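You operate a simulated robot arm through the tools that you are given. There is no shell and no other tool. Be economical: measure what you need, move in short steps, check, and stop when the job is done.

You are at the controls of a simulated two-armed robot. One attempt, no reset.

JOB
Wipe up the spill on the top of the green table with the blue towel and put it back.

Only the result counts: the job must be done as asked and must still hold three seconds after the hand-in. Knocking over, shifting, dropping, spilling or breaking anything else fails it. Flat cloth is picked up by pressing the open fingertips on it (5 to 10 N) and closing them slowly along it; thin cloth reads only 2 to 8 mm in the jaws.

ROBOT AND FRAMES
Two 6-joint arms with two-finger grippers on one trunk, on a base that drives. Base frame: it is fixed to the floor where the robot stands at the start and does not move with it; the origin is under the middle of the robot, x ahead of it, y to its left, z up; the surface under the hand at the start is at about z = 740. Lengths are in mm, angles in rad, forces in N, time in s.
The left shoulder is at the start at [40, 155, 1113], the right one opposite. With the tool pointing down near the work surface each hand reaches from about 420 to 720 mm from the robot's upright axis, wherever it stands, measured 20 degrees to its own side. Payload 2.45 kg a hand.
The TCP of each hand is the grasp point between the finger pads, 30 mm short of the fingertips. In the tool frame z runs along the fingers and y along their closing line. Largest opening 106 mm; the body of the gripper starts 79 mm behind the TCP.
Orientation is that of the tool frame in the base frame, as a unit quaternion [x, y, z, w]. With the fingers straight down and closing along the base's y, the tool's x points along the base's -x, its y along +y and its z along -z.

CONTROLS
- The arms move only by the tool drive_tool. It takes "left_plan", "right_plan" or both (then of equal length, played together; a hand with none holds still); each is a list that holds one entry, the list of rows, each a list of 7 numbers: the gripper command, from -1 (fully open) to 1 (shut), values between in proportion, then the shift along the base's x, y, z in units of 150 mm (1.0 is 150 mm), then the turn, a rotation vector about the base's x, y, z in units of 180 degrees (1.0 is 180 degrees). In form: [[[jaw, x, y, z, rx, ry, rz], ...]]. A call has 1 to 12 rows; each row is the pose to reach, as a shift and turn from the pose commanded when the call began. A call with a number of a shift or a turn outside -1 to 1 is refused whole. Rows are played at 5 a second. More than 50 mm and 0.15 rad between two rows, or a gripper value outside its range, and nothing of the call is played. Where a pose cannot be reached the arm comes as near as it can. A force on the tool above 40 N (or 10 N above the force at the start of the call, whichever is more), or a blocked arm, ends the call early, and 0.2 s more pass. Each finger travels about 45 mm/s and halts on what it meets, pressing with about 22 N; the grip force reading is that of the motor and also rises with nothing between the fingers. The clock runs only during rows and for 0.2 s after the last one: add rows that repeat a pose to give the fingers time. It gives the time, the measured TCP pose, the force on the tool (base axes), the opening and the grip force at its end, in the units of the frame above (readings bear some noise), with the torque about the TCP (base axes, N m) and any sound that the robot's microphone picked up.
- Cameras (640 x 400 px; columns grow to the right, rows downward): "scene" is now at [111, -5.8, 1274.1]; the picture's right is [-0.05, -1.00, 0.00], its down [-0.70, 0.03, -0.72] and it looks along [0.72, -0.03, -0.70] (base axes); focal length 255 px, centre (320, 200). "left" rides on the left gripper at [76, 2, -106] in its tool frame; the picture's right is [-0.02, 1.00, 0.00], its down [-0.78, -0.02, -0.62] and it looks along [-0.62, -0.01, 0.78] (tool axes); focal length 247 px, centre (320, 200). "right" rides on the right gripper at [76, -2, -106] in its tool frame; the picture's right is [0.02, 1.00, 0.00], its down [-0.78, 0.02, -0.62] and it looks along [-0.62, 0.01, 0.78] (tool axes); focal length 247 px, centre (320, 200). There is no depth. A picture from a camera that has moved, and an enlarged one, comes with that camera's place and axes in the base frame and with its lens.
- get_image(camera): a new picture of that camera. The clock stands still meanwhile.
- move_column(by): slides the trunk up (or, below 0, down) by that many mm; the arms and the scene camera ride with it, the base frame stays. It gives what a move gives, with no picture.
- steer(legs): drives the robot by 1 to 6 legs, each [ahead, left, turn to the left] in mm, mm and rad, along the robot's own axes; the way and the turn of a leg run together, so that a leg with both is an arc; at most 1500 mm and 3.142 rad a leg. The arms and the cameras ride along, it lands a little off, and it stops where it bumps. It gives what a move gives.
- head_to(pan, tilt): turns the head with the scene camera to pan (to the left, within 1.396 rad either way) and tilt (down, from -0.506 to 1.204), counted from straight ahead of the robot. It gives what a move gives.
- zoom(camera, box): a new picture of the part [left, top, right, bottom] of that camera's present view, enlarged. The clock stands still meanwhile.
- finish_job(): hands the job in; it is judged then, once.

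Work in short steps. Places have to be worked out from the pictures, the camera data and where the tool is seen: move nearer, look again, correct. Check each grasp and each placing, and mend what went wrong. You have 120 turns and 92 pictures in all, those below and enlarged ones among them. Open the grippers and draw the arms clear of the work before you hand the job in, unless the task says otherwise; then end with one line.

The tools are called after ">>>" as name(argument=value, ...) on one line, values as JSON. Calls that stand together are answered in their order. drive_tool: Moves the arms, as the interface text tells. Its arguments: {"type":"object","properties":{"left_plan":{"type":"array"},"right_plan":{"type":"array"}},"required":[]} The other tools are called the same way: move_column (by) slides the trunk up or down; steer (legs) drives the base; head_to (pan, tilt) turns the head that bears the scene camera; get_image (camera) takes a picture; zoom (camera, box) takes an enlarged picture of a part of a camera's view; finish_job () hands the job in.

At the start:

```text
time_s: 0.0
left_tcp_pos: [515.5, 163.5, 932.0]
left_tool_rot: [-0.002, 1.0, 0.0, 0.0]
left_contact_force: [0.7, -0.2, 0.4]
left_torque: [0.02, 0.01, -0.03]
left_finger_gap: 106.0
left_gripper_force: 0.1
right_tcp_pos: [469.0, -181.7, 1011.7]
right_tool_rot: [-0.002, 1.0, 0.0, 0.0]
right_contact_force: [0.3, 0.9, 0.0]
right_torque: [0.01, -0.01, -0.02]
right_finger_gap: 106.2
right_gripper_force: 0.1
trunk travel left (down, up): [-225.0, 280.0]
robot x, y, heading: [-3.7, 1.0, 0.001]
head pan, tilt: [-0.047, 0.771]
```

scene: 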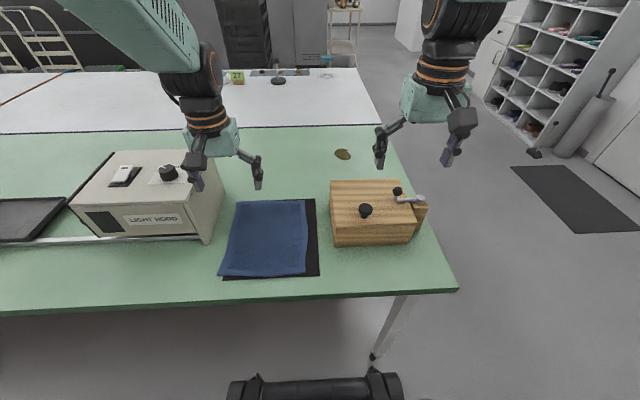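
right: 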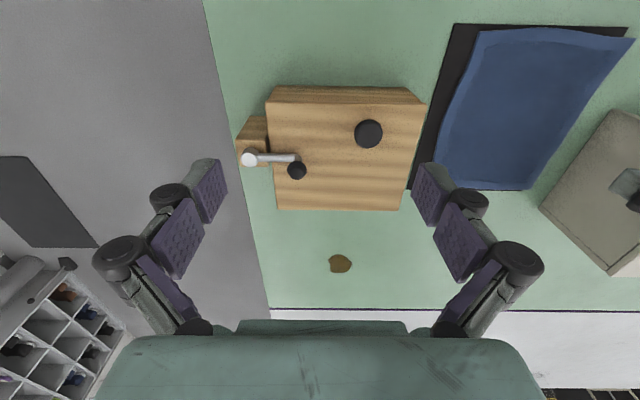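
left: 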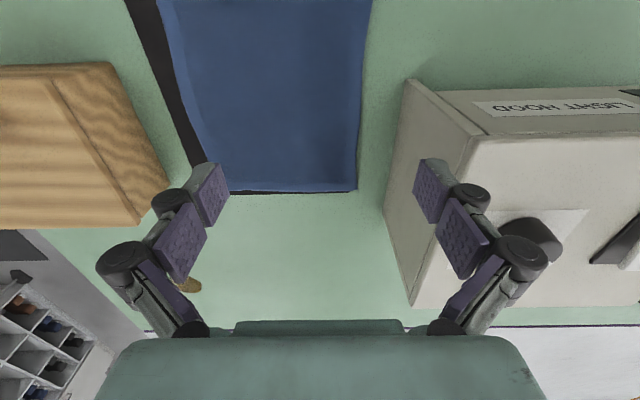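

I estimate the spill at about (900,-120) and the towel centre at about (525,110), lying on a black mat. I'll look closer at both before moving.

>>> zoom(camera="scene", box=[200, 120, 460, 300])

>>> head_to(pan=0, tilt=1.2)

>>> get_image(camera="scene")

```text
2.22 times, centred on (330, 210) of scene
camera zoom: at [111.0, -5.8, 1274.1], right [-0.05, -1.0, 0.0], down [-0.7, 0.03, -0.72], along [0.72, -0.03, -0.7], focal length 566 px, centre (298, 178)
```

zoom: 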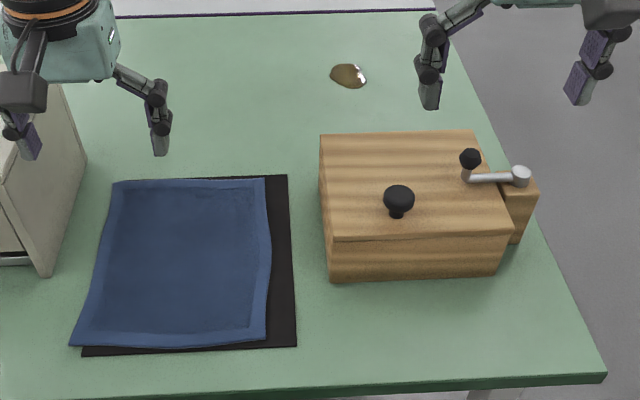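

```text
time_s: 0.9
left_tcp_pos: [515.2, 164.3, 932.1]
left_tool_rot: [-0.002, 1.0, 0.0, 0.0]
left_contact_force: [-0.4, 0.1, 0.4]
left_torque: [0.01, -0.01, 0.0]
left_finger_gap: 105.6
left_gripper_force: 0.1
right_tcp_pos: [469.4, -182.4, 1013.1]
right_tool_rot: [-0.003, 1.0, 0.0, 0.0]
right_contact_force: [-0.3, 1.0, 0.1]
right_torque: [-0.04, -0.01, 0.0]
right_finger_gap: 105.9
right_gripper_force: 0.1
trunk travel left (down, up): [-225.0, 280.0]
robot x, y, heading: [3.8, -2.4, 0.001]
head pan, tilt: [0.0, 1.201]
```

```text
87 pictures are left
camera scene: at [84.4, -1.9, 1244.2], right [0.0, -1.0, 0.0], down [-0.93, 0.0, -0.36], along [0.36, 0.0, -0.93], focal length 255 px, centre (320, 200)
```

scene: 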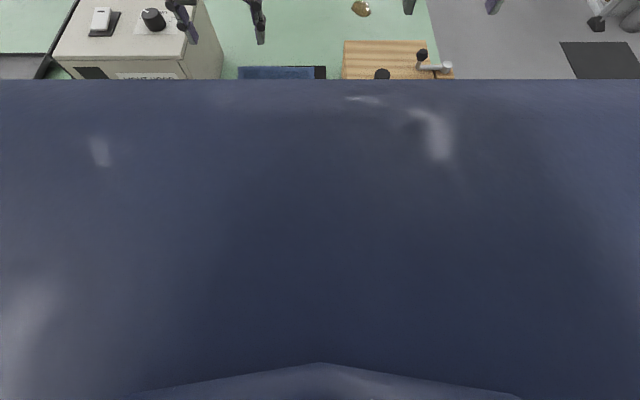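

The chest blocks this view, so I'll tilt back up. I want to see the table's legs and the base bumper before driving ahead.

>>> head_to(pan=0, tilt=0.9)

>>> get_image(camera="scene")

```text
time_s: 1.7
left_tcp_pos: [516.1, 163.3, 930.9]
left_tool_rot: [-0.002, 1.0, 0.0, -0.001]
left_contact_force: [0.5, -0.3, 0.4]
left_torque: [0.01, -0.03, 0.0]
left_finger_gap: 106.2
left_gripper_force: 0.0
right_tcp_pos: [469.8, -183.2, 1012.8]
right_tool_rot: [-0.002, 1.0, 0.0, 0.0]
right_contact_force: [-0.1, -0.2, 0.6]
right_torque: [0.0, -0.03, 0.0]
right_finger_gap: 105.9
right_gripper_force: 0.0
trunk travel left (down, up): [-225.0, 280.0]
robot x, y, heading: [-3.6, -3.5, -0.0]
head pan, tilt: [0.0, 0.901]
```

```text
86 pictures are left
camera scene: at [104.4, -1.9, 1263.9], right [0.0, -1.0, 0.0], down [-0.78, 0.0, -0.62], along [0.62, 0.0, -0.78], focal length 255 px, centre (320, 200)
```

scene: 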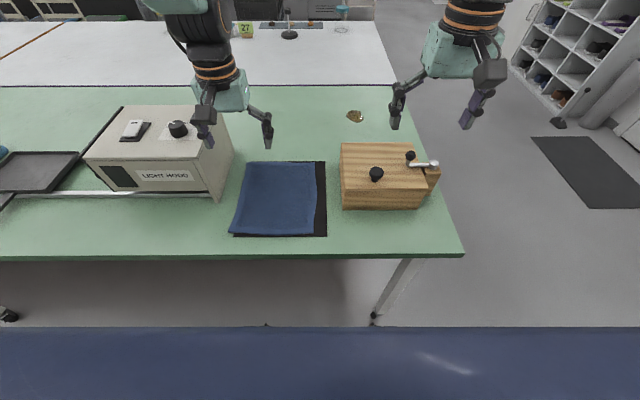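

The towel's far edge is at x≈655, spanning y≈20–214. I'll grip it with both hands near the far corners, so I can lay it back flat later. First I'll bring both hands above those corners, staying high.

>>> drive_tool(left_plan=[[[-0.3, 0.2, 0.03, -0.05, 0, 0, 0], [-0.3, 0.4, 0.06, -0.1, 0, 0, 0], [-0.3, 0.6, 0.09, -0.15, 0, 0, 0], [-0.3, 0.8, 0.12, -0.2, 0, 0, 0], [-0.3, 0.83, 0.12, -0.25, 0, 0, 0], [-0.3, 0.83, 0.12, -0.25, 0, 0, 0]]], right_plan=[[[-0.3, 0.1, 0.15, 0, 0, 0, 0], [-0.3, 0.25, 0.35, 0, 0, 0, 0], [-0.3, 0.4, 0.55, 0, 0, 0, 0], [-0.3, 0.55, 0.75, 0, 0, 0, 0], [-0.3, 0.7, 0.95, 0, 0, 0, 0], [-0.3, 0.8, 1.0, 0, 0, 0, 0]]])

```text
time_s: 3.1
left_tcp_pos: [640.1, 182.5, 895.8]
left_tool_rot: [-0.002, 1.0, 0.001, 0.001]
left_contact_force: [0.1, 0.0, -0.2]
left_torque: [0.01, -0.01, 0.04]
left_finger_gap: 68.7
left_gripper_force: 0.1
right_tcp_pos: [591.9, -45.0, 1019.2]
right_tool_rot: [0.01, 1.0, 0.01, 0.003]
right_contact_force: [-0.2, -0.2, 1.3]
right_torque: [0.0, -0.03, -0.02]
right_finger_gap: 68.7
right_gripper_force: 0.0
trunk travel left (down, up): [-225.0, 280.0]
robot x, y, heading: [0.4, -1.6, -0.0]
head pan, tilt: [0.0, 0.901]
```

Left is in place. I'll move right to (640,50) and lower it to about 896, closing both hands to about 40 mm.

>>> drive_tool(left_plan=[[[0.25, 0, 0, 0, 0, 0, 0], [0.25, 0, 0, 0, 0, 0, 0], [0.25, 0, 0, 0, 0, 0, 0], [0.25, 0, 0, 0, 0, 0, 0], [0.25, 0, 0, 0, 0, 0, 0], [0.25, 0, 0, 0, 0, 0, 0], [0.25, 0, 0, 0, 0, 0, 0]]], right_plan=[[[0.25, 0.1, 0.25, 0, 0, 0, 0], [0.25, 0.25, 0.45, 0, 0, 0, 0], [0.25, 0.32, 0.63, 0, 0, 0, 0], [0.25, 0.32, 0.63, -0.25, 0, 0, 0], [0.25, 0.32, 0.63, -0.5, 0, 0, 0], [0.25, 0.32, 0.63, -0.75, 0, 0, 0], [0.25, 0.32, 0.63, -0.8, 0, 0, 0]]])

>>> get_image(camera="right")

>>> get_image(camera="left")

>>> get_image(camera="scene")

```text
time_s: 4.7
left_tcp_pos: [640.5, 182.6, 896.0]
left_tool_rot: [-0.002, 1.0, 0.0, 0.0]
left_contact_force: [-0.1, 0.2, 1.0]
left_torque: [-0.02, 0.0, 0.02]
left_finger_gap: 39.7
left_gripper_force: 0.0
right_tcp_pos: [626.9, 31.1, 890.8]
right_tool_rot: [-0.002, 1.0, 0.0, 0.001]
right_contact_force: [0.7, 0.4, -1.1]
right_torque: [0.02, 0.03, 0.04]
right_finger_gap: 39.5
right_gripper_force: 0.1
right hand out of reach, approached as far as the arm can: row 2, 3, 4, 5, 6, 7
trunk travel left (down, up): [-225.0, 280.0]
robot x, y, heading: [3.8, -0.6, 0.001]
head pan, tilt: [0.0, 0.901]
```

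```text
85 pictures are left
camera right: at [551.1, 28.3, 997.2], right [-0.02, 1.0, 0.0], down [0.78, 0.02, 0.62], along [0.62, 0.01, -0.78], focal length 247 px, centre (320, 200)
```

right: 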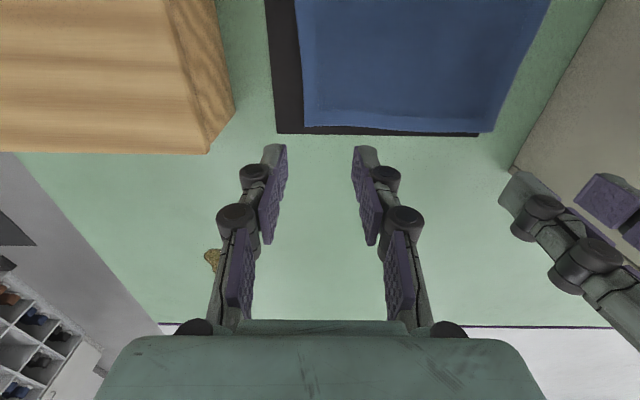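

```text
84 pictures are left
camera left: at [563.9, 182.4, 1000.3], right [0.02, 1.0, 0.0], down [0.78, -0.01, 0.62], along [0.62, -0.01, -0.78], focal length 247 px, centre (320, 200)
```

left: 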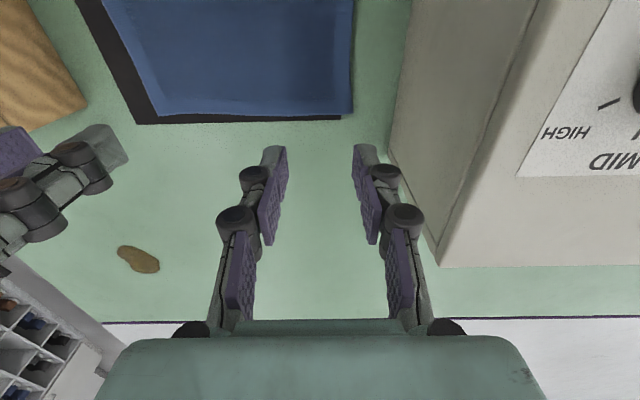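

```text
83 pictures are left
camera scene: at [104.1, -1.7, 1264.1], right [0.0, -1.0, 0.0], down [-0.78, 0.0, -0.62], along [0.62, 0.0, -0.78], focal length 255 px, centre (320, 200)
```

scene: 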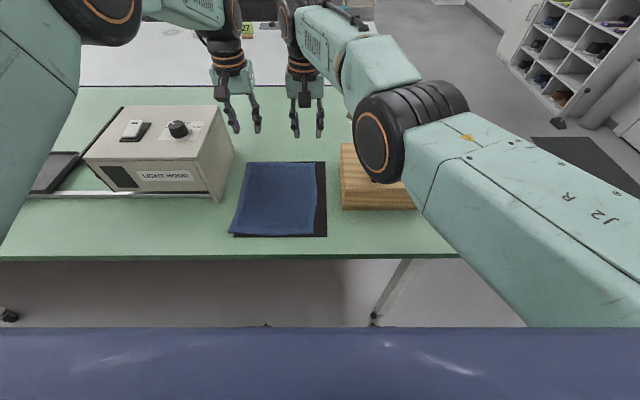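

The right hand is at its reach limit. I'll raise both hands clear of the hood and box, then shift the base about 80 mm left and 20 mm ahead.

>>> drive_tool(left_plan=[[[0.25, -0.2, 0, 0.3, 0, 0, 0], [0.25, -0.4, 0, 0.6, 0, 0, 0], [0.25, -0.6, 0, 0.9, 0, 0, 0], [0.25, -0.7, 0, 1.0, 0, 0, 0]]], right_plan=[[[0.25, -0.2, 0, 0.3, 0, 0, 0], [0.25, -0.4, 0, 0.5, 0, 0, 0], [0.25, -0.6, 0, 0.6, 0, 0, 0], [0.25, -0.7, 0, 0.6, 0, 0, 0]]])

>>> steer(legs=[[20, 80, 0]])

```text
refused: row 1 steps farther than a row can; nothing moved
```

```text
time_s: 6.4
left_tcp_pos: [660.6, 262.2, 894.6]
left_tool_rot: [-0.002, 1.0, 0.001, 0.0]
left_contact_force: [-1.9, -1.9, 2.8]
left_torque: [-0.05, 0.01, -0.01]
left_finger_gap: 49.4
left_gripper_force: 0.0
right_tcp_pos: [647.3, 113.6, 891.8]
right_tool_rot: [-0.001, 1.0, -0.002, -0.002]
right_contact_force: [0.5, 0.4, 0.0]
right_torque: [-0.03, 0.0, 0.01]
right_finger_gap: 39.8
right_gripper_force: 0.1
trunk travel left (down, up): [-225.0, 280.0]
robot x, y, heading: [18.5, 83.5, 0.002]
head pan, tilt: [0.0, 0.901]
```

The lift was refused but the base drove anyway. The left finger gap changed and shows a small force, so it may be touching the hood. I'll look before moving again.

>>> get_image(camera="left")

>>> get_image(camera="scene")

```text
82 pictures are left
camera left: at [583.1, 263.8, 1000.2], right [0.02, 1.0, 0.0], down [0.78, -0.01, 0.62], along [0.62, -0.01, -0.78], focal length 247 px, centre (320, 200)
```

left: 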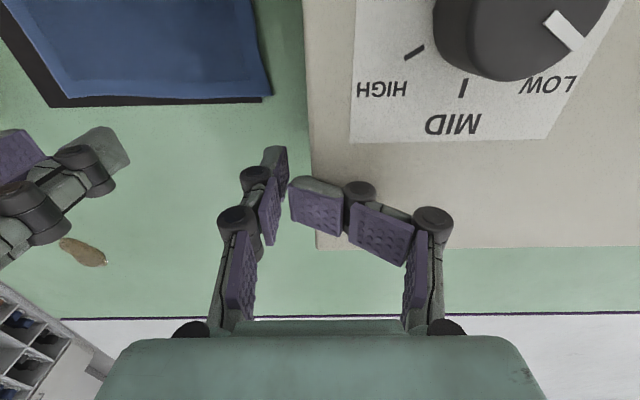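

```text
81 pictures are left
camera scene: at [124.5, 83.4, 1264.1], right [0.0, -1.0, 0.0], down [-0.78, 0.0, -0.62], along [0.62, 0.0, -0.78], focal length 255 px, centre (320, 200)
```

scene: 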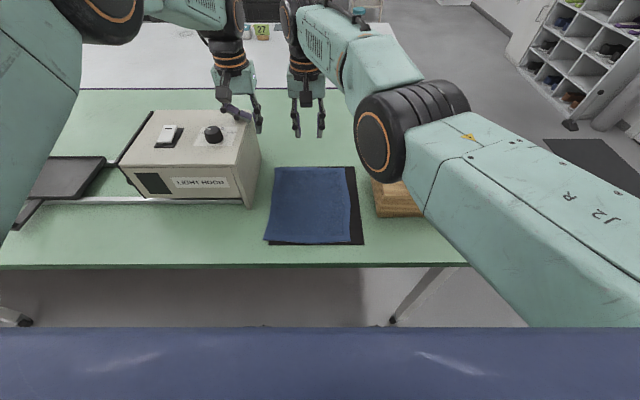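

The finger is bent against the hood's right face at y≈261, and the hood does not appear to have moved. Both targets lie to the right anyway, so I'll slide both hands right together to y≈182 and y≈50.

>>> drive_tool(left_plan=[[[0.25, 0, -0.18, 0, 0, 0, 0], [0.25, -0.07, -0.36, 0, 0, 0, 0], [0.25, -0.14, -0.53, 0, 0, 0, 0], [0.25, -0.14, -0.53, 0, 0, 0, 0]]], right_plan=[[[0.25, -0.02, -0.2, 0, 0, 0, 0], [0.25, -0.05, -0.4, 0, 0, 0, 0], [0.25, -0.05, -0.43, 0, 0, 0, 0], [0.25, -0.05, -0.43, 0, 0, 0, 0]]])

>>> get_image(camera="left")

>>> get_image(camera="right")

```text
time_s: 7.4
left_tcp_pos: [639.5, 182.7, 893.3]
left_tool_rot: [-0.002, 1.0, 0.0, 0.0]
left_contact_force: [-0.2, 0.7, -0.3]
left_torque: [0.04, 0.03, -0.02]
left_finger_gap: 40.1
left_gripper_force: 0.2
right_tcp_pos: [668.9, 59.6, 891.2]
right_tool_rot: [-0.002, 1.0, -0.001, -0.003]
right_contact_force: [-0.4, 0.0, 0.4]
right_torque: [0.01, 0.01, 0.0]
right_finger_gap: 39.8
right_gripper_force: 0.1
right hand out of reach, approached as far as the arm can: row 1, 2, 3, 4
trunk travel left (down, up): [-225.0, 280.0]
robot x, y, heading: [21.5, 85.9, -0.001]
head pan, tilt: [0.0, 0.901]
```

```text
80 pictures are left
camera left: at [562.5, 183.1, 1000.1], right [0.02, 1.0, 0.0], down [0.78, -0.01, 0.62], along [0.62, -0.01, -0.78], focal length 247 px, centre (320, 200)
```

left: 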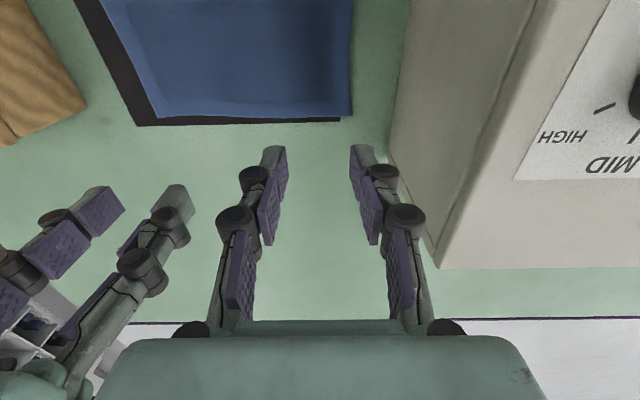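

```text
79 pictures are left
camera right: at [592.9, 57.1, 997.5], right [-0.02, 1.0, 0.0], down [0.79, 0.02, 0.62], along [0.62, 0.01, -0.79], focal length 247 px, centre (320, 200)
```

right: 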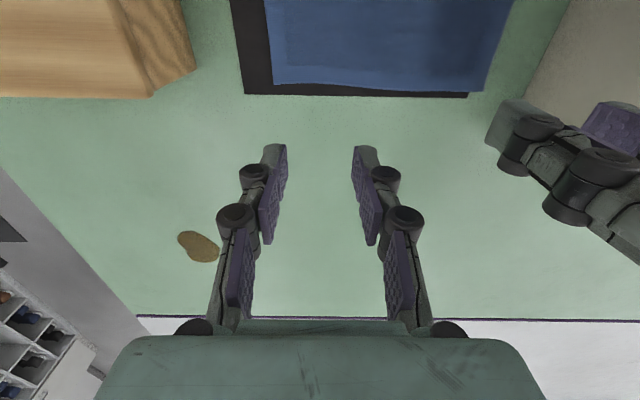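

The hood is exactly where it was. I'll bring the right hand to (640,50) and lower both to about z 800.

>>> drive_tool(left_plan=[[[0.25, 0, 0, 0, 0, 0, 0], [0.25, 0, 0, -0.2, 0, 0, 0], [0.25, 0, 0, -0.4, 0, 0, 0], [0.25, 0, 0, -0.55, 0, 0, 0], [0.25, 0, 0, -0.55, 0, 0, 0]]], right_plan=[[[0.25, -0.19, -0.06, 0, 0, 0, 0], [0.25, -0.19, -0.06, -0.2, 0, 0, 0], [0.25, -0.19, -0.06, -0.4, 0, 0, 0], [0.25, -0.19, -0.06, -0.55, 0, 0, 0], [0.25, -0.19, -0.06, -0.55, 0, 0, 0]]])

```text
time_s: 8.6
left_tcp_pos: [639.9, 184.5, 811.7]
left_tool_rot: [-0.002, 1.0, 0.0, 0.0]
left_contact_force: [0.1, 0.6, 0.6]
left_torque: [-0.01, -0.01, 0.02]
left_finger_gap: 39.4
left_gripper_force: 0.1
right_tcp_pos: [662.9, 58.6, 804.8]
right_tool_rot: [-0.001, 1.0, -0.001, -0.003]
right_contact_force: [-0.4, 0.1, -0.5]
right_torque: [0.0, 0.01, -0.05]
right_finger_gap: 39.7
right_gripper_force: 0.1
right hand out of reach, approached as far as the arm can: row 1, 2, 3, 4, 5
trunk travel left (down, up): [-225.0, 280.0]
robot x, y, heading: [22.0, 86.6, -0.001]
head pan, tilt: [0.0, 0.901]
```

The right hand still reports out of reach, although by distance it should manage. I'll test by shifting its command right by 45 mm to see whether it starts tracking.

>>> drive_tool(right_plan=[[[0.25, 0, -0.15, 0.0, 0, 0, 0], [0.25, 0, -0.3, 0, 0, 0, 0], [0.25, 0, -0.3, 0, 0, 0, 0]]])

>>> get_image(camera="scene")

```text
time_s: 9.4
left_tcp_pos: [639.5, 183.4, 813.1]
left_tool_rot: [-0.002, 1.0, 0.0, 0.001]
left_contact_force: [-0.3, -0.1, 0.0]
left_torque: [0.01, -0.01, -0.01]
left_finger_gap: 39.6
left_gripper_force: 0.1
right_tcp_pos: [674.1, 17.2, 802.5]
right_tool_rot: [-0.002, 1.0, -0.001, -0.003]
right_contact_force: [0.3, -0.4, -0.1]
right_torque: [0.0, 0.01, 0.01]
right_finger_gap: 39.7
right_gripper_force: 0.0
right hand out of reach, approached as far as the arm can: row 1, 2, 3
trunk travel left (down, up): [-225.0, 280.0]
robot x, y, heading: [20.3, 84.9, 0.002]
head pan, tilt: [0.0, 0.901]
```

```text
78 pictures are left
camera scene: at [124.7, 82.6, 1264.0], right [0.0, -1.0, 0.0], down [-0.78, 0.0, -0.62], along [0.62, 0.0, -0.78], focal length 255 px, centre (320, 200)
```

scene: 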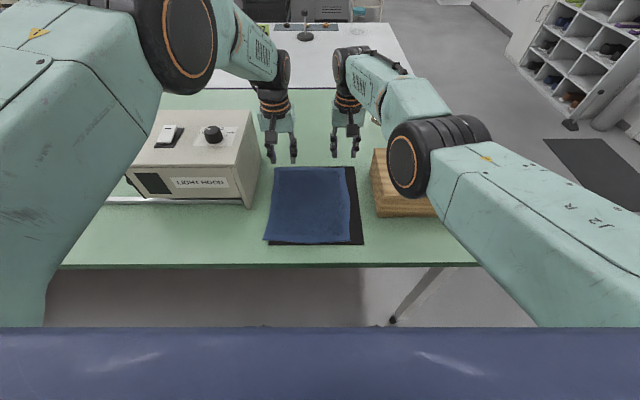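

The right hand is sliding along a reach boundary of about 618 mm from its shoulder, so its command must sit beyond that. I'll pull the command back in x to recover tracking.

>>> drive_tool(right_plan=[[[0.25, -0.25, 0, 0.0, 0, 0, 0], [0.25, -0.5, 0, 0, 0, 0, 0], [0.25, -0.5, 0, 0, 0, 0, 0]]])

```text
time_s: 10.2
left_tcp_pos: [639.6, 183.5, 812.7]
left_tool_rot: [-0.001, 1.0, 0.0, 0.0]
left_contact_force: [0.5, 0.5, -0.3]
left_torque: [-0.03, 0.01, 0.02]
left_finger_gap: 39.4
left_gripper_force: 0.1
right_tcp_pos: [667.9, 29.9, 794.6]
right_tool_rot: [-0.001, 1.0, -0.001, -0.003]
right_contact_force: [-0.4, 0.2, -0.3]
right_torque: [-0.01, 0.04, -0.01]
right_finger_gap: 39.8
right_gripper_force: 0.1
right hand out of reach, approached as far as the arm can: row 1, 2, 3
trunk travel left (down, up): [-225.0, 280.0]
robot x, y, heading: [23.1, 85.3, 0.002]
head pan, tilt: [0.0, 0.901]
```

The behaviour is odd and may be a joint limit in this arm's configuration. I'll raise the right hand and bring it back to its own side to regain tracking.

>>> drive_tool(right_plan=[[[0.25, 0, 0, 0.25, 0, 0, 0], [0.25, 0, 0, 0.5, 0, 0, 0], [0.25, 0, 0, 0.75, 0, 0, 0], [0.25, 0, 0, 1.0, 0, 0, 0], [0.25, 0, -0.25, 1.0, 0, 0, 0], [0.25, 0, -0.5, 1.0, 0, 0, 0], [0.25, 0, -0.75, 1.0, 0, 0, 0], [0.25, 0, -1, 1, 0, 0, 0], [0.25, 0, -1, 1, 0, 0, 0]]])

>>> get_image(camera="scene")

```text
time_s: 12.2
left_tcp_pos: [639.0, 185.5, 810.3]
left_tool_rot: [-0.001, 1.0, 0.0, -0.001]
left_contact_force: [-0.4, 0.3, -0.8]
left_torque: [-0.03, 0.01, -0.02]
left_finger_gap: 39.9
left_gripper_force: 0.0
right_tcp_pos: [697.2, -118.4, 953.7]
right_tool_rot: [-0.003, 1.0, -0.002, -0.003]
right_contact_force: [1.0, 0.4, 0.7]
right_torque: [-0.01, 0.02, -0.01]
right_finger_gap: 39.5
right_gripper_force: 0.0
right hand out of reach, approached as far as the arm can: row 1, 2, 3, 4, 5, 6, 7, 8, 9
trunk travel left (down, up): [-225.0, 280.0]
robot x, y, heading: [18.8, 84.3, 0.004]
head pan, tilt: [0.0, 0.901]
```

```text
77 pictures are left
camera scene: at [125.0, 83.7, 1264.0], right [0.0, -1.0, 0.0], down [-0.78, 0.0, -0.62], along [0.62, 0.0, -0.78], focal length 255 px, centre (320, 200)
```

scene: 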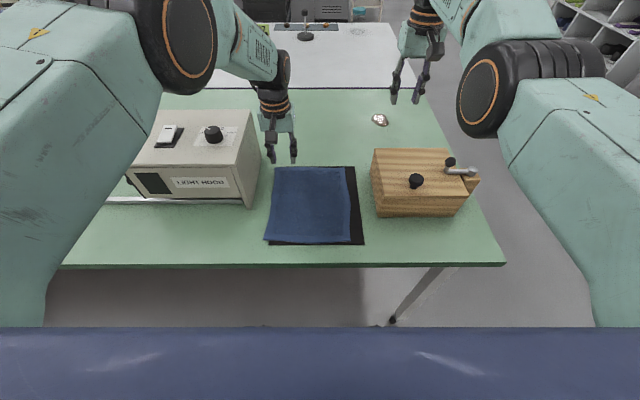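

Commands inward aren't followed although tangential ones are, so the arm seems stuck at a stretched (singular) elbow. I'll try to break it with a small tool pitch while commanding inward.

>>> drive_tool(right_plan=[[[0.25, 0, 0, 0.1, 0, 0.04, 0], [0.25, 0, 0, 0.2, 0, 0.08, 0], [0.25, 0, 0, 0.3, 0, 0.12, 0], [0.25, 0, 0, 0.3, 0, 0.16, 0], [0.25, 0, 0, 0.3, 0, 0.2, 0]]])

```text
time_s: 13.4
left_tcp_pos: [639.1, 184.5, 812.6]
left_tool_rot: [-0.002, 1.0, 0.0, -0.001]
left_contact_force: [-0.7, -0.9, -0.6]
left_torque: [0.01, 0.01, 0.03]
left_finger_gap: 39.8
left_gripper_force: 0.1
right_tcp_pos: [597.4, -126.9, 982.9]
right_tool_rot: [-0.001, 0.974, 0.0, -0.225]
right_contact_force: [0.2, -0.6, -0.4]
right_torque: [-0.04, 0.0, 0.01]
right_finger_gap: 39.7
right_gripper_force: 0.1
right hand out of reach, approached as far as the arm can: row 1, 2, 3, 4, 5
trunk travel left (down, up): [-225.0, 280.0]
robot x, y, heading: [23.1, 82.8, 0.001]
head pan, tilt: [0.0, 0.901]
```

Tilting changed only the hand; the wrist is still stretched. I'll undo the tilt and go a little the other way while raising, to let the wrist come inward.

>>> drive_tool(right_plan=[[[0.25, 0, 0, 0, 0, -0.04, 0], [0.25, 0, 0, 0, 0, -0.08, 0], [0.25, 0, 0, 0, 0, -0.12, 0], [0.25, 0, 0, 0.0, 0, -0.16, 0], [0.25, 0, 0, 0.2, 0, -0.2, 0], [0.25, 0, 0, 0.4, 0, -0.24, 0], [0.25, 0, 0, 0.7, 0, -0.28, 0], [0.25, 0, 0, 0.9, 0, -0.32, 0], [0.25, 0, 0, 0.9, 0, -0.32, 0]]])

>>> get_image(camera="scene")

```text
time_s: 15.4
left_tcp_pos: [641.1, 183.9, 811.5]
left_tool_rot: [-0.002, 1.0, 0.001, -0.002]
left_contact_force: [0.2, 0.3, 0.1]
left_torque: [0.01, 0.04, 0.0]
left_finger_gap: 39.8
left_gripper_force: 0.1
right_tcp_pos: [599.2, -128.0, 1117.7]
right_tool_rot: [-0.001, 0.962, -0.002, 0.271]
right_contact_force: [-0.1, 0.4, -0.7]
right_torque: [0.0, 0.03, 0.0]
right_finger_gap: 39.7
right_gripper_force: 0.0
trunk travel left (down, up): [-225.0, 280.0]
robot x, y, heading: [19.5, 84.9, -0.002]
head pan, tilt: [0.0, 0.901]
```

```text
76 pictures are left
camera scene: at [127.1, 81.7, 1263.8], right [0.0, -1.0, 0.0], down [-0.78, 0.0, -0.62], along [0.62, 0.0, -0.78], focal length 255 px, centre (320, 200)
```

scene: 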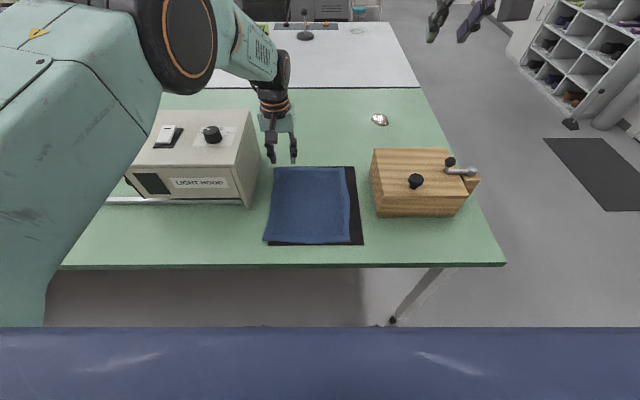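

Tracking is restored. I'll straighten the tool while drawing it back to about x=525.

>>> drive_tool(right_plan=[[[0.25, -0.2, 0, 0, 0, 0.02, 0], [0.25, -0.4, 0, 0, 0, 0.06, 0], [0.25, -0.5, 0, 0, 0, 0.1, 0], [0.25, -0.5, 0, 0, 0, 0.14, 0], [0.25, -0.5, 0, 0, 0, 0.175, 0], [0.25, -0.5, 0, -0.3, 0, 0.175, 0], [0.25, -0.5, 0, -0.6, 0, 0.175, 0], [0.25, -0.5, 0, -0.8, 0, 0.175, 0]]])

```text
time_s: 17.2
left_tcp_pos: [640.1, 183.6, 812.3]
left_tool_rot: [-0.001, 1.0, 0.001, -0.001]
left_contact_force: [-0.1, 0.0, 0.3]
left_torque: [0.01, 0.01, 0.03]
left_finger_gap: 39.6
left_gripper_force: 0.0
right_tcp_pos: [522.0, -127.5, 996.9]
right_tool_rot: [-0.001, 1.0, -0.001, 0.001]
right_contact_force: [0.3, 0.0, 0.8]
right_torque: [-0.01, -0.01, 0.03]
right_finger_gap: 39.7
right_gripper_force: 0.1
trunk travel left (down, up): [-225.0, 280.0]
robot x, y, heading: [20.4, 85.8, -0.001]
head pan, tilt: [0.0, 0.901]
```

Good. Now I'll move across in y first, then forward, keeping within reach.

>>> drive_tool(right_plan=[[[0.25, 0, 0.3, 0, 0, 0, 0], [0.25, 0, 0.6, 0, 0, 0, 0], [0.25, 0, 0.9, 0, 0, 0, 0], [0.25, 0.2, 1.0, 0, 0, 0, 0], [0.25, 0.4, 1.0, -0.1, 0, 0, 0], [0.25, 0.6, 1.0, -0.3, 0, 0, 0], [0.25, 0.74, 1.0, -0.5, 0, 0, 0], [0.25, 0.74, 1.0, -0.5, 0, 0, 0]]])

>>> drive_tool(right_plan=[[[0.25, 0, 0.17, -0.2, 0, 0, 0], [0.25, 0, 0.17, -0.5, 0, 0, 0], [0.25, 0, 0.17, -0.72, 0, 0, 0], [0.25, 0, 0.17, -0.72, 0, 0, 0]]])

>>> get_image(camera="right")

>>> get_image(camera="left")

```text
time_s: 19.0
left_tcp_pos: [639.0, 183.3, 812.1]
left_tool_rot: [-0.002, 1.0, 0.0, 0.0]
left_contact_force: [-0.2, -0.1, 0.4]
left_torque: [-0.02, 0.02, 0.0]
left_finger_gap: 39.8
left_gripper_force: 0.0
right_tcp_pos: [630.8, 24.1, 924.0]
right_tool_rot: [-0.001, 1.0, -0.001, 0.0]
right_contact_force: [0.1, -0.1, 0.0]
right_torque: [-0.02, -0.02, 0.01]
right_finger_gap: 39.8
right_gripper_force: 0.1
right hand out of reach, approached as far as the arm can: row 3
trunk travel left (down, up): [-225.0, 280.0]
robot x, y, heading: [22.2, 82.7, -0.001]
head pan, tilt: [0.0, 0.901]
```

```text
time_s: 20.0
left_tcp_pos: [639.4, 182.8, 811.4]
left_tool_rot: [-0.002, 1.0, 0.0, -0.001]
left_contact_force: [-0.6, 0.1, -0.4]
left_torque: [-0.08, 0.0, 0.02]
left_finger_gap: 39.6
left_gripper_force: 0.1
right_tcp_pos: [630.9, 49.0, 814.7]
right_tool_rot: [-0.002, 1.0, -0.001, 0.0]
right_contact_force: [-0.1, 0.1, 0.1]
right_torque: [0.0, -0.05, 0.0]
right_finger_gap: 39.3
right_gripper_force: 0.1
trunk travel left (down, up): [-225.0, 280.0]
robot x, y, heading: [22.8, 84.8, -0.001]
head pan, tilt: [0.0, 0.901]
```

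```text
75 pictures are left
camera right: at [555.4, 46.6, 920.3], right [-0.02, 1.0, 0.0], down [0.78, 0.02, 0.62], along [0.62, 0.01, -0.78], focal length 247 px, centre (320, 200)
```

right: 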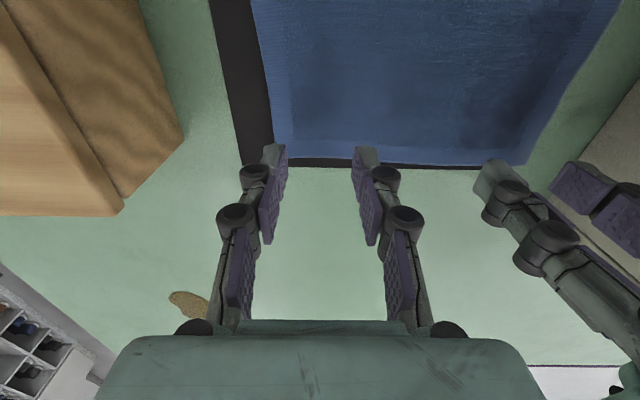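

```text
74 pictures are left
camera left: at [563.2, 184.1, 917.5], right [0.02, 1.0, 0.0], down [0.78, -0.01, 0.62], along [0.62, -0.01, -0.78], focal length 247 px, centre (320, 200)
```

left: 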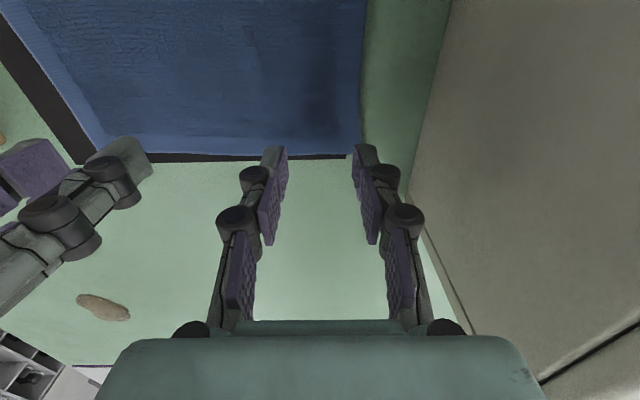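

Both hands are above the far edge (x≈657, y≈11 to 213). I'll nudge them inward, close to 30 mm and lower to about z 782.

>>> drive_tool(left_plan=[[[0.43, 0, -0.06, -0.05, 0, 0, 0], [0.43, 0, -0.06, -0.1, 0, 0, 0], [0.43, 0, -0.06, -0.2, 0, 0, 0], [0.43, 0, -0.06, -0.2, 0, 0, 0]]], right_plan=[[[0.43, 0.06, -0.02, -0.05, 0, 0, 0], [0.43, 0.06, -0.02, -0.1, 0, 0, 0], [0.43, 0.06, -0.02, -0.22, 0, 0, 0], [0.43, 0.06, -0.02, -0.22, 0, 0, 0]]])

>>> drive_tool(left_plan=[[[0.43, 0, 0, -0.02, 0, 0, 0], [0.43, 0, 0, -0.04, 0, 0, 0], [0.43, 0, 0, -0.05, 0, 0, 0], [0.43, 0, 0, -0.06, 0, 0, 0]]], right_plan=[[[0.43, 0, 0, -0.02, 0, 0, 0], [0.43, 0, 0, -0.04, 0, 0, 0], [0.43, 0, 0, -0.05, 0, 0, 0], [0.43, 0, 0, -0.06, 0, 0, 0]]])

```text
time_s: 21.0
left_tcp_pos: [638.8, 174.6, 782.0]
left_tool_rot: [-0.002, 1.0, 0.001, -0.002]
left_contact_force: [0.3, -0.2, 0.0]
left_torque: [-0.02, -0.02, 0.02]
left_finger_gap: 30.1
left_gripper_force: 0.0
right_tcp_pos: [641.2, 45.4, 780.4]
right_tool_rot: [-0.002, 1.0, -0.001, 0.001]
right_contact_force: [-0.3, 1.2, -0.3]
right_torque: [-0.02, 0.0, -0.02]
right_finger_gap: 30.1
right_gripper_force: 0.1
trunk travel left (down, up): [-225.0, 280.0]
robot x, y, heading: [18.2, 85.2, 0.0]
head pan, tilt: [0.0, 0.901]
```

```text
time_s: 22.0
left_tcp_pos: [639.8, 174.2, 775.4]
left_tool_rot: [0.0, 1.0, -0.001, 0.003]
left_contact_force: [2.8, -0.1, 8.5]
left_torque: [0.02, -0.07, 0.04]
left_finger_gap: 30.3
left_gripper_force: 0.1
right_tcp_pos: [640.1, 45.3, 775.9]
right_tool_rot: [-0.002, 1.0, -0.001, 0.003]
right_contact_force: [-3.2, 0.5, 12.1]
right_torque: [0.04, 0.04, -0.02]
right_finger_gap: 30.5
right_gripper_force: 0.2
trunk travel left (down, up): [-225.0, 280.0]
robot x, y, heading: [21.5, 86.7, 0.003]
head pan, tilt: [0.0, 0.901]
```

Contact forces are 8.5 N left and 12 N right. I'll ease the right by 1 mm and close both slowly.

>>> drive_tool(left_plan=[[[0.46, 0, 0, 0, 0, 0, 0], [0.52, 0, 0, 0, 0, 0, 0], [0.58, 0, 0, 0, 0, 0, 0], [0.64, 0, 0, 0, 0, 0, 0], [0.7, 0, 0, 0, 0, 0, 0], [0.76, 0, 0, 0, 0, 0, 0], [0.82, 0, 0, 0, 0, 0, 0], [0.88, 0, 0, 0, 0, 0, 0], [0.94, 0, 0, 0, 0, 0, 0], [1, 0, 0, 0, 0, 0, 0], [1, 0, 0, 0, 0, 0, 0], [1, 0, 0, 0, 0, 0, 0]]], right_plan=[[[0.46, 0, 0, 0.008, 0, 0, 0], [0.52, 0, 0, 0.008, 0, 0, 0], [0.58, 0, 0, 0.008, 0, 0, 0], [0.64, 0, 0, 0.008, 0, 0, 0], [0.7, 0, 0, 0.008, 0, 0, 0], [0.76, 0, 0, 0.008, 0, 0, 0], [0.82, 0, 0, 0.008, 0, 0, 0], [0.88, 0, 0, 0.008, 0, 0, 0], [0.94, 0, 0, 0.008, 0, 0, 0], [1, 0, 0, 0.008, 0, 0, 0], [1, 0, 0, 0.008, 0, 0, 0], [1, 0, 0, 0.008, 0, 0, 0]]])

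>>> get_image(camera="left")

>>> get_image(camera="right")

```text
time_s: 24.6
left_tcp_pos: [637.9, 173.9, 775.3]
left_tool_rot: [-0.001, 1.0, -0.001, 0.001]
left_contact_force: [0.1, -22.7, 11.2]
left_torque: [-0.66, 0.02, 0.09]
left_finger_gap: 5.6
left_gripper_force: 22.0
right_tcp_pos: [638.8, 45.4, 773.9]
right_tool_rot: [-0.002, 1.0, 0.0, 0.002]
right_contact_force: [-1.9, 21.5, 9.3]
right_torque: [0.68, 0.04, 0.03]
right_finger_gap: 5.8
right_gripper_force: 22.5
trunk travel left (down, up): [-225.0, 280.0]
robot x, y, heading: [22.8, 82.5, -0.006]
head pan, tilt: [0.0, 0.901]
```

```text
73 pictures are left
camera left: at [560.6, 173.3, 880.2], right [0.02, 1.0, 0.0], down [0.78, -0.01, 0.62], along [0.62, -0.01, -0.78], focal length 247 px, centre (320, 200)
```

left: 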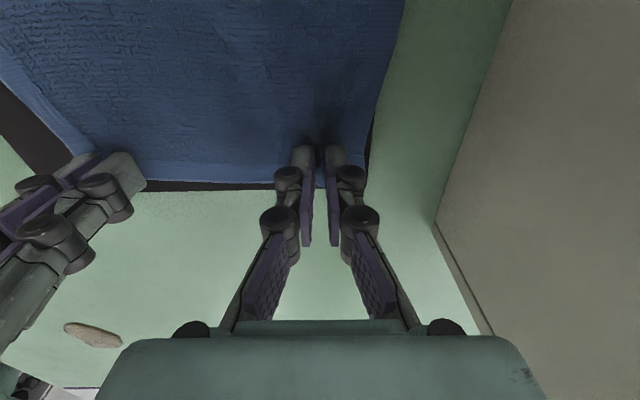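

```text
72 pictures are left
camera right: at [562.6, 43.6, 881.8], right [-0.02, 1.0, 0.0], down [0.78, 0.02, 0.62], along [0.62, 0.02, -0.78], focal length 247 px, centre (320, 200)
```

right: 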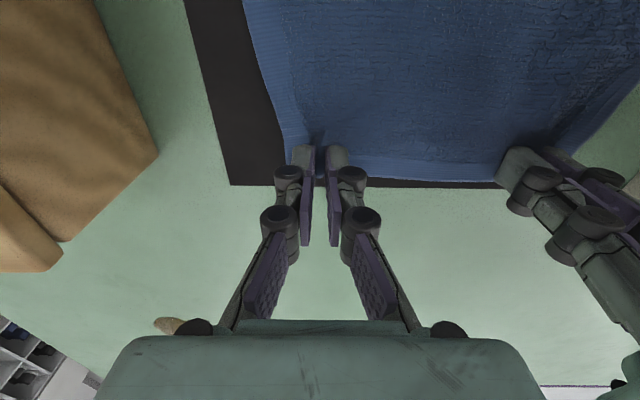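

Both hands hold about 5.7 mm of cloth, with 22 N sideways tension between them. I'll relieve it by 4 mm each while lifting a little, then raise more with the trunk.

>>> drive_tool(left_plan=[[[1, 0, -0.015, 0.03, 0, 0, 0], [1, 0, -0.027, 0.08, 0, 0, 0], [1, 0, -0.027, 0.2, 0, 0, 0], [1, 0, -0.027, 0.4, 0, 0, 0], [1, 0, -0.027, 0.4, 0, 0, 0]]], right_plan=[[[1, 0, 0.015, 0.03, 0, 0, 0], [1, 0, 0.027, 0.08, 0, 0, 0], [1, 0, 0.027, 0.2, 0, 0, 0], [1, 0, 0.027, 0.4, 0, 0, 0], [1, 0, 0.027, 0.4, 0, 0, 0]]])

>>> get_image(camera="scene")

```text
time_s: 25.8
left_tcp_pos: [639.9, 172.3, 832.4]
left_tool_rot: [-0.001, 1.0, 0.0, -0.001]
left_contact_force: [0.4, -11.9, -0.2]
left_torque: [-0.36, -0.04, 0.07]
left_finger_gap: 4.0
left_gripper_force: 22.2
right_tcp_pos: [640.5, 50.4, 833.3]
right_tool_rot: [-0.002, 1.0, 0.0, -0.001]
right_contact_force: [-0.7, 11.3, 0.3]
right_torque: [0.36, 0.01, 0.02]
right_finger_gap: 4.6
right_gripper_force: 21.6
trunk travel left (down, up): [-225.0, 280.0]
robot x, y, heading: [19.6, 83.9, -0.003]
head pan, tilt: [0.0, 0.901]
```

```text
71 pictures are left
camera scene: at [125.6, 82.0, 1263.9], right [0.0, -1.0, 0.0], down [-0.78, 0.0, -0.62], along [0.62, 0.0, -0.78], focal length 255 px, centre (320, 200)
```

scene: 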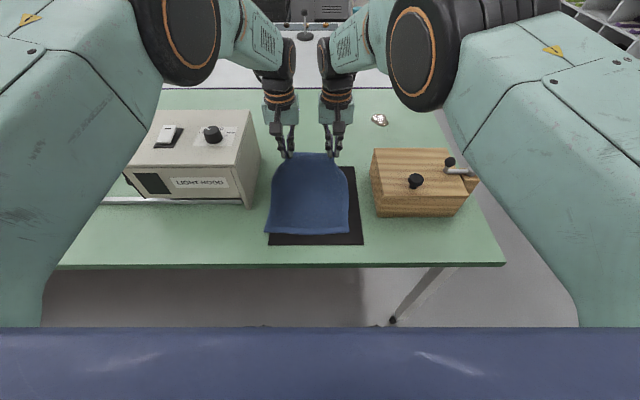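

The towel is held by both hands with its far edge lifted. I'll raise the trunk 230 mm so the towel hangs free.

>>> move_column(by=230)

>>> get_image(camera="scene")

```text
time_s: 28.2
left_tcp_pos: [639.2, 171.5, 1063.0]
left_tool_rot: [-0.002, 1.0, -0.001, 0.0]
left_contact_force: [0.8, -11.8, -0.4]
left_torque: [-0.3, -0.01, 0.04]
left_finger_gap: 4.2
left_gripper_force: 22.3
right_tcp_pos: [640.6, 49.8, 1063.4]
right_tool_rot: [-0.001, 1.0, -0.001, 0.0]
right_contact_force: [-0.4, 11.4, 0.0]
right_torque: [0.37, -0.01, -0.03]
right_finger_gap: 4.4
right_gripper_force: 21.8
trunk travel left (down, up): [-455.0, 50.0]
robot x, y, heading: [20.2, 83.1, -0.0]
head pan, tilt: [0.0, 0.901]
```

```text
70 pictures are left
camera scene: at [125.0, 82.0, 1494.1], right [0.0, -1.0, 0.0], down [-0.78, 0.0, -0.62], along [0.62, 0.0, -0.78], focal length 255 px, centre (320, 200)
```

scene: 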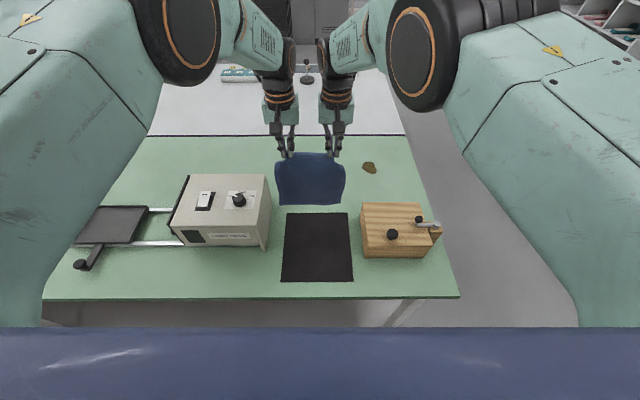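

The towel hangs free, with its bottom at about z 790. The mat spans x 409–664, y -17–201. I'll back straight out and go around to the table's right side, where the spill is close to the edge.

>>> steer(legs=[[-500, 0, 0], [0, -920, 0], [1400, 0, 0]])

>>> get_image(camera="scene")

```text
time_s: 64.2
left_tcp_pos: [1544.4, -757.9, 1064.8]
left_tool_rot: [0.003, 1.0, 0.001, 0.001]
left_contact_force: [-0.2, -10.4, -0.6]
left_torque: [-0.28, -0.03, 0.05]
left_finger_gap: 4.0
left_gripper_force: 21.9
right_tcp_pos: [1545.2, -878.1, 1065.7]
right_tool_rot: [0.002, 1.0, -0.001, 0.002]
right_contact_force: [-0.9, 10.8, 0.6]
right_torque: [0.33, -0.01, -0.03]
right_finger_gap: 4.4
right_gripper_force: 21.6
trunk travel left (down, up): [-455.0, 50.0]
robot x, y, heading: [925.0, -839.5, -0.017]
head pan, tilt: [0.0, 0.901]
```

```text
69 pictures are left
camera scene: at [1028.4, -841.3, 1494.3], right [-0.01, -1.0, 0.0], down [-0.78, 0.01, -0.62], along [0.62, -0.01, -0.78], focal length 255 px, centre (320, 200)
```

scene: 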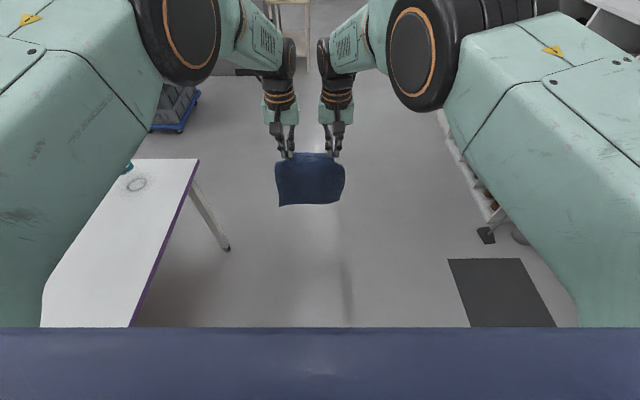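

I'm beside the table and the towel still hangs well. Next I'll turn left to face the spill and check.

>>> steer(legs=[[0, 0, 1.588]])

>>> get_image(camera="scene")

```text
time_s: 74.7
left_tcp_pos: [843.9, -211.2, 1056.4]
left_tool_rot: [0.708, -0.706, 0.002, 0.004]
left_contact_force: [12.1, 0.5, -0.3]
left_torque: [-0.1, -0.39, -0.05]
left_finger_gap: 3.8
left_gripper_force: 22.5
right_tcp_pos: [965.5, -208.9, 1057.6]
right_tool_rot: [0.709, -0.705, 0.002, 0.004]
right_contact_force: [-13.0, 1.6, 0.1]
right_torque: [-0.06, 0.41, -0.12]
right_finger_gap: 3.9
right_gripper_force: 22.4
trunk travel left (down, up): [-455.0, 50.0]
robot x, y, heading: [923.5, -840.9, 1.569]
head pan, tilt: [0.0, 0.901]
```

```text
68 pictures are left
camera scene: at [930.1, -720.5, 1492.6], right [1.0, 0.0, 0.0], down [0.0, -0.79, -0.61], along [0.0, 0.61, -0.79], focal length 255 px, centre (320, 200)
```

scene: 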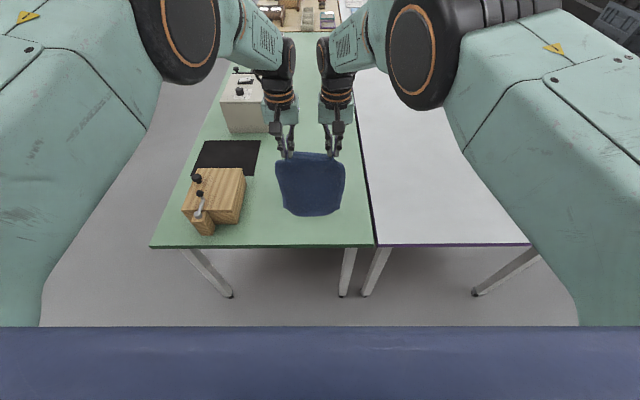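

The view is clear. The spill, about (890,-128), is hidden behind the towel, and the table's near edge is at y≈-329. I'll back off so the towel hangs in front of the edge and shift right so the left hand lines up with the spill. Then I'll lower.

>>> steer(legs=[[-165, -44, 0]])

>>> move_column(by=-255)

>>> get_image(camera="scene")

```text
time_s: 77.4
left_tcp_pos: [888.9, -374.2, 1057.6]
left_tool_rot: [0.709, -0.706, 0.002, 0.005]
left_contact_force: [12.8, 0.8, -0.8]
left_torque: [-0.12, -0.32, -0.06]
left_finger_gap: 4.1
left_gripper_force: 22.7
right_tcp_pos: [1009.4, -373.0, 1058.2]
right_tool_rot: [0.708, -0.706, 0.002, 0.004]
right_contact_force: [-12.2, 1.2, -0.8]
right_torque: [-0.07, 0.46, -0.13]
right_finger_gap: 4.1
right_gripper_force: 22.2
trunk travel left (down, up): [-455.0, 50.0]
robot x, y, heading: [973.4, -1003.3, 1.571]
head pan, tilt: [0.0, 0.901]
```

```text
time_s: 80.0
left_tcp_pos: [883.9, -383.2, 808.2]
left_tool_rot: [0.709, -0.706, 0.001, -0.001]
left_contact_force: [11.8, -1.1, -0.4]
left_torque: [-0.01, -0.36, -0.08]
left_finger_gap: 3.8
left_gripper_force: 21.9
right_tcp_pos: [1005.8, -380.1, 808.6]
right_tool_rot: [0.708, -0.706, 0.0, 0.001]
right_contact_force: [-11.3, 0.8, -0.5]
right_torque: [-0.01, 0.4, -0.12]
right_finger_gap: 4.0
right_gripper_force: 22.3
trunk travel left (down, up): [-200.0, 305.0]
robot x, y, heading: [974.4, -1004.7, 1.576]
head pan, tilt: [0.0, 0.901]
```

```text
67 pictures are left
camera scene: at [970.4, -898.8, 1238.9], right [1.0, 0.0, 0.0], down [0.0, -0.78, -0.62], along [0.0, 0.62, -0.78], focal length 255 px, centre (320, 200)
```

scene: 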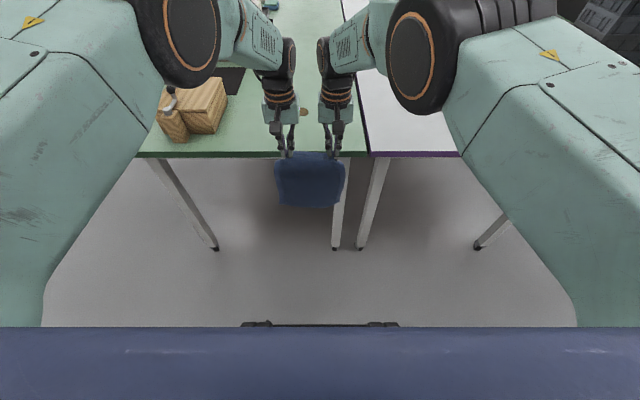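

The spill is visible just right of the left fingers. I'll retract the hands 80 mm for reach margin, then drive ahead so they come over the table just short of the spill.

>>> drive_tool(left_plan=[[[1, 0, -0.2, 0, 0, 0, 0], [1, 0, -0.4, 0, 0, 0, 0], [1, 0, -0.53, 0, 0, 0, 0], [1, 0, -0.53, 0, 0, 0, 0]]], right_plan=[[[1, 0, -0.2, 0, 0, 0, 0], [1, 0, -0.4, 0, 0, 0, 0], [1, 0, -0.53, 0, 0, 0, 0], [1, 0, -0.53, 0, 0, 0, 0]]])

>>> steer(legs=[[280, 0, 0]])

>>> get_image(camera="scene")

>>> get_image(camera="left")

```text
time_s: 81.0
left_tcp_pos: [883.2, -463.5, 806.9]
left_tool_rot: [0.709, -0.705, 0.001, -0.001]
left_contact_force: [0.5, 0.0, 0.2]
left_torque: [-0.03, 0.01, 0.02]
left_finger_gap: 3.4
left_gripper_force: 22.2
right_tcp_pos: [1027.3, -449.1, 803.1]
right_tool_rot: [-0.701, 0.713, -0.001, -0.01]
right_contact_force: [-0.1, -0.1, -0.2]
right_torque: [-0.02, -0.01, -0.02]
right_finger_gap: 0.0
right_gripper_force: 22.1
right hand out of reach, approached as far as the arm can: row 2, 3, 4
trunk travel left (down, up): [-200.0, 305.0]
robot x, y, heading: [971.9, -1004.5, 1.569]
head pan, tilt: [0.0, 0.901]
```

```text
time_s: 85.2
left_tcp_pos: [881.1, -183.4, 808.2]
left_tool_rot: [0.71, -0.704, -0.001, -0.002]
left_contact_force: [0.1, -0.9, 0.1]
left_torque: [0.02, 0.0, 0.02]
left_finger_gap: 3.6
left_gripper_force: 21.9
right_tcp_pos: [1025.9, -166.6, 806.4]
right_tool_rot: [-0.7, 0.714, 0.002, -0.008]
right_contact_force: [-0.6, -0.1, 0.4]
right_torque: [0.04, 0.0, 0.05]
right_finger_gap: 0.0
right_gripper_force: 21.7
trunk travel left (down, up): [-200.0, 305.0]
robot x, y, heading: [970.3, -721.5, 1.574]
head pan, tilt: [0.0, 0.901]
```

```text
66 pictures are left
camera scene: at [968.6, -619.8, 1239.4], right [1.0, 0.0, 0.0], down [0.0, -0.78, -0.62], along [0.0, 0.62, -0.78], focal length 255 px, centre (320, 200)
```

scene: 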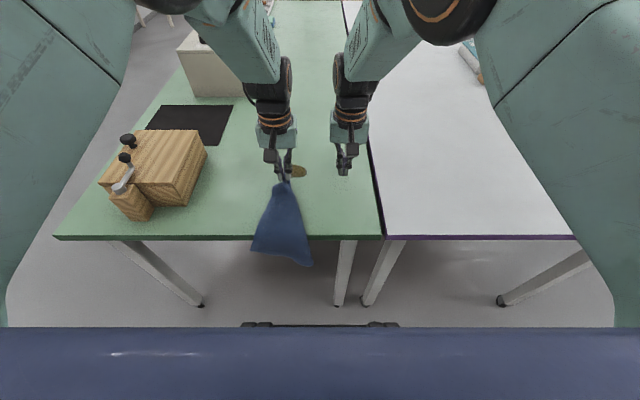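

```text
65 pictures are left
camera left: at [879.7, -261.9, 914.5], right [-1.0, 0.01, 0.0], down [0.01, 0.78, 0.62], along [0.01, 0.62, -0.78], focal length 247 px, centre (320, 200)
```

left: 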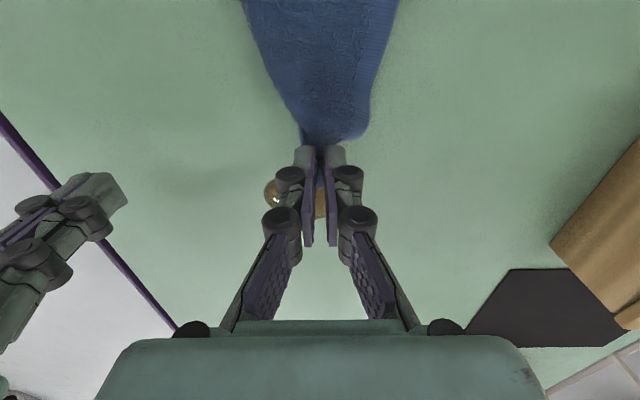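

While retracting, the right arm hit an inner limit and slipped off the towel. The left hand still holds the left corner, which is enough to wipe. I'll move the right hand up and away, and lower the left to just above contact, short of the spill at about (900,-120).

>>> drive_tool(left_plan=[[[1, 0.03, 0, -0.05, 0, 0, 0], [1, 0.08, 0, -0.1, 0, 0, 0], [1, 0.1, 0, -0.15, 0, 0, 0], [1, 0.1, 0, -0.18, 0, 0, 0], [1, 0.1, 0, -0.2, 0, 0, 0]]], right_plan=[[[1, 0.1, 0, 0.2, 0, 0, 0], [1, 0.2, 0, 0.4, 0, 0, 0], [1, 0.4, 0, 0.6, 0, 0, 0], [1, 0.6, 0, 0.8, 0, 0, 0], [1, 0.6, 0, 0.8, 0, 0, 0]]])

```text
time_s: 86.3
left_tcp_pos: [896.6, -182.4, 778.5]
left_tool_rot: [0.711, -0.703, 0.0, -0.001]
left_contact_force: [-0.9, -0.3, 2.2]
left_torque: [0.0, 0.03, 0.02]
left_finger_gap: 3.7
left_gripper_force: 22.0
right_tcp_pos: [1117.7, -164.8, 927.4]
right_tool_rot: [-0.701, 0.713, 0.003, -0.009]
right_contact_force: [-0.2, -0.3, -0.4]
right_torque: [-0.01, -0.06, 0.0]
right_finger_gap: 0.1
right_gripper_force: 22.0
trunk travel left (down, up): [-200.0, 305.0]
robot x, y, heading: [970.0, -721.3, 1.574]
head pan, tilt: [0.0, 0.901]
```

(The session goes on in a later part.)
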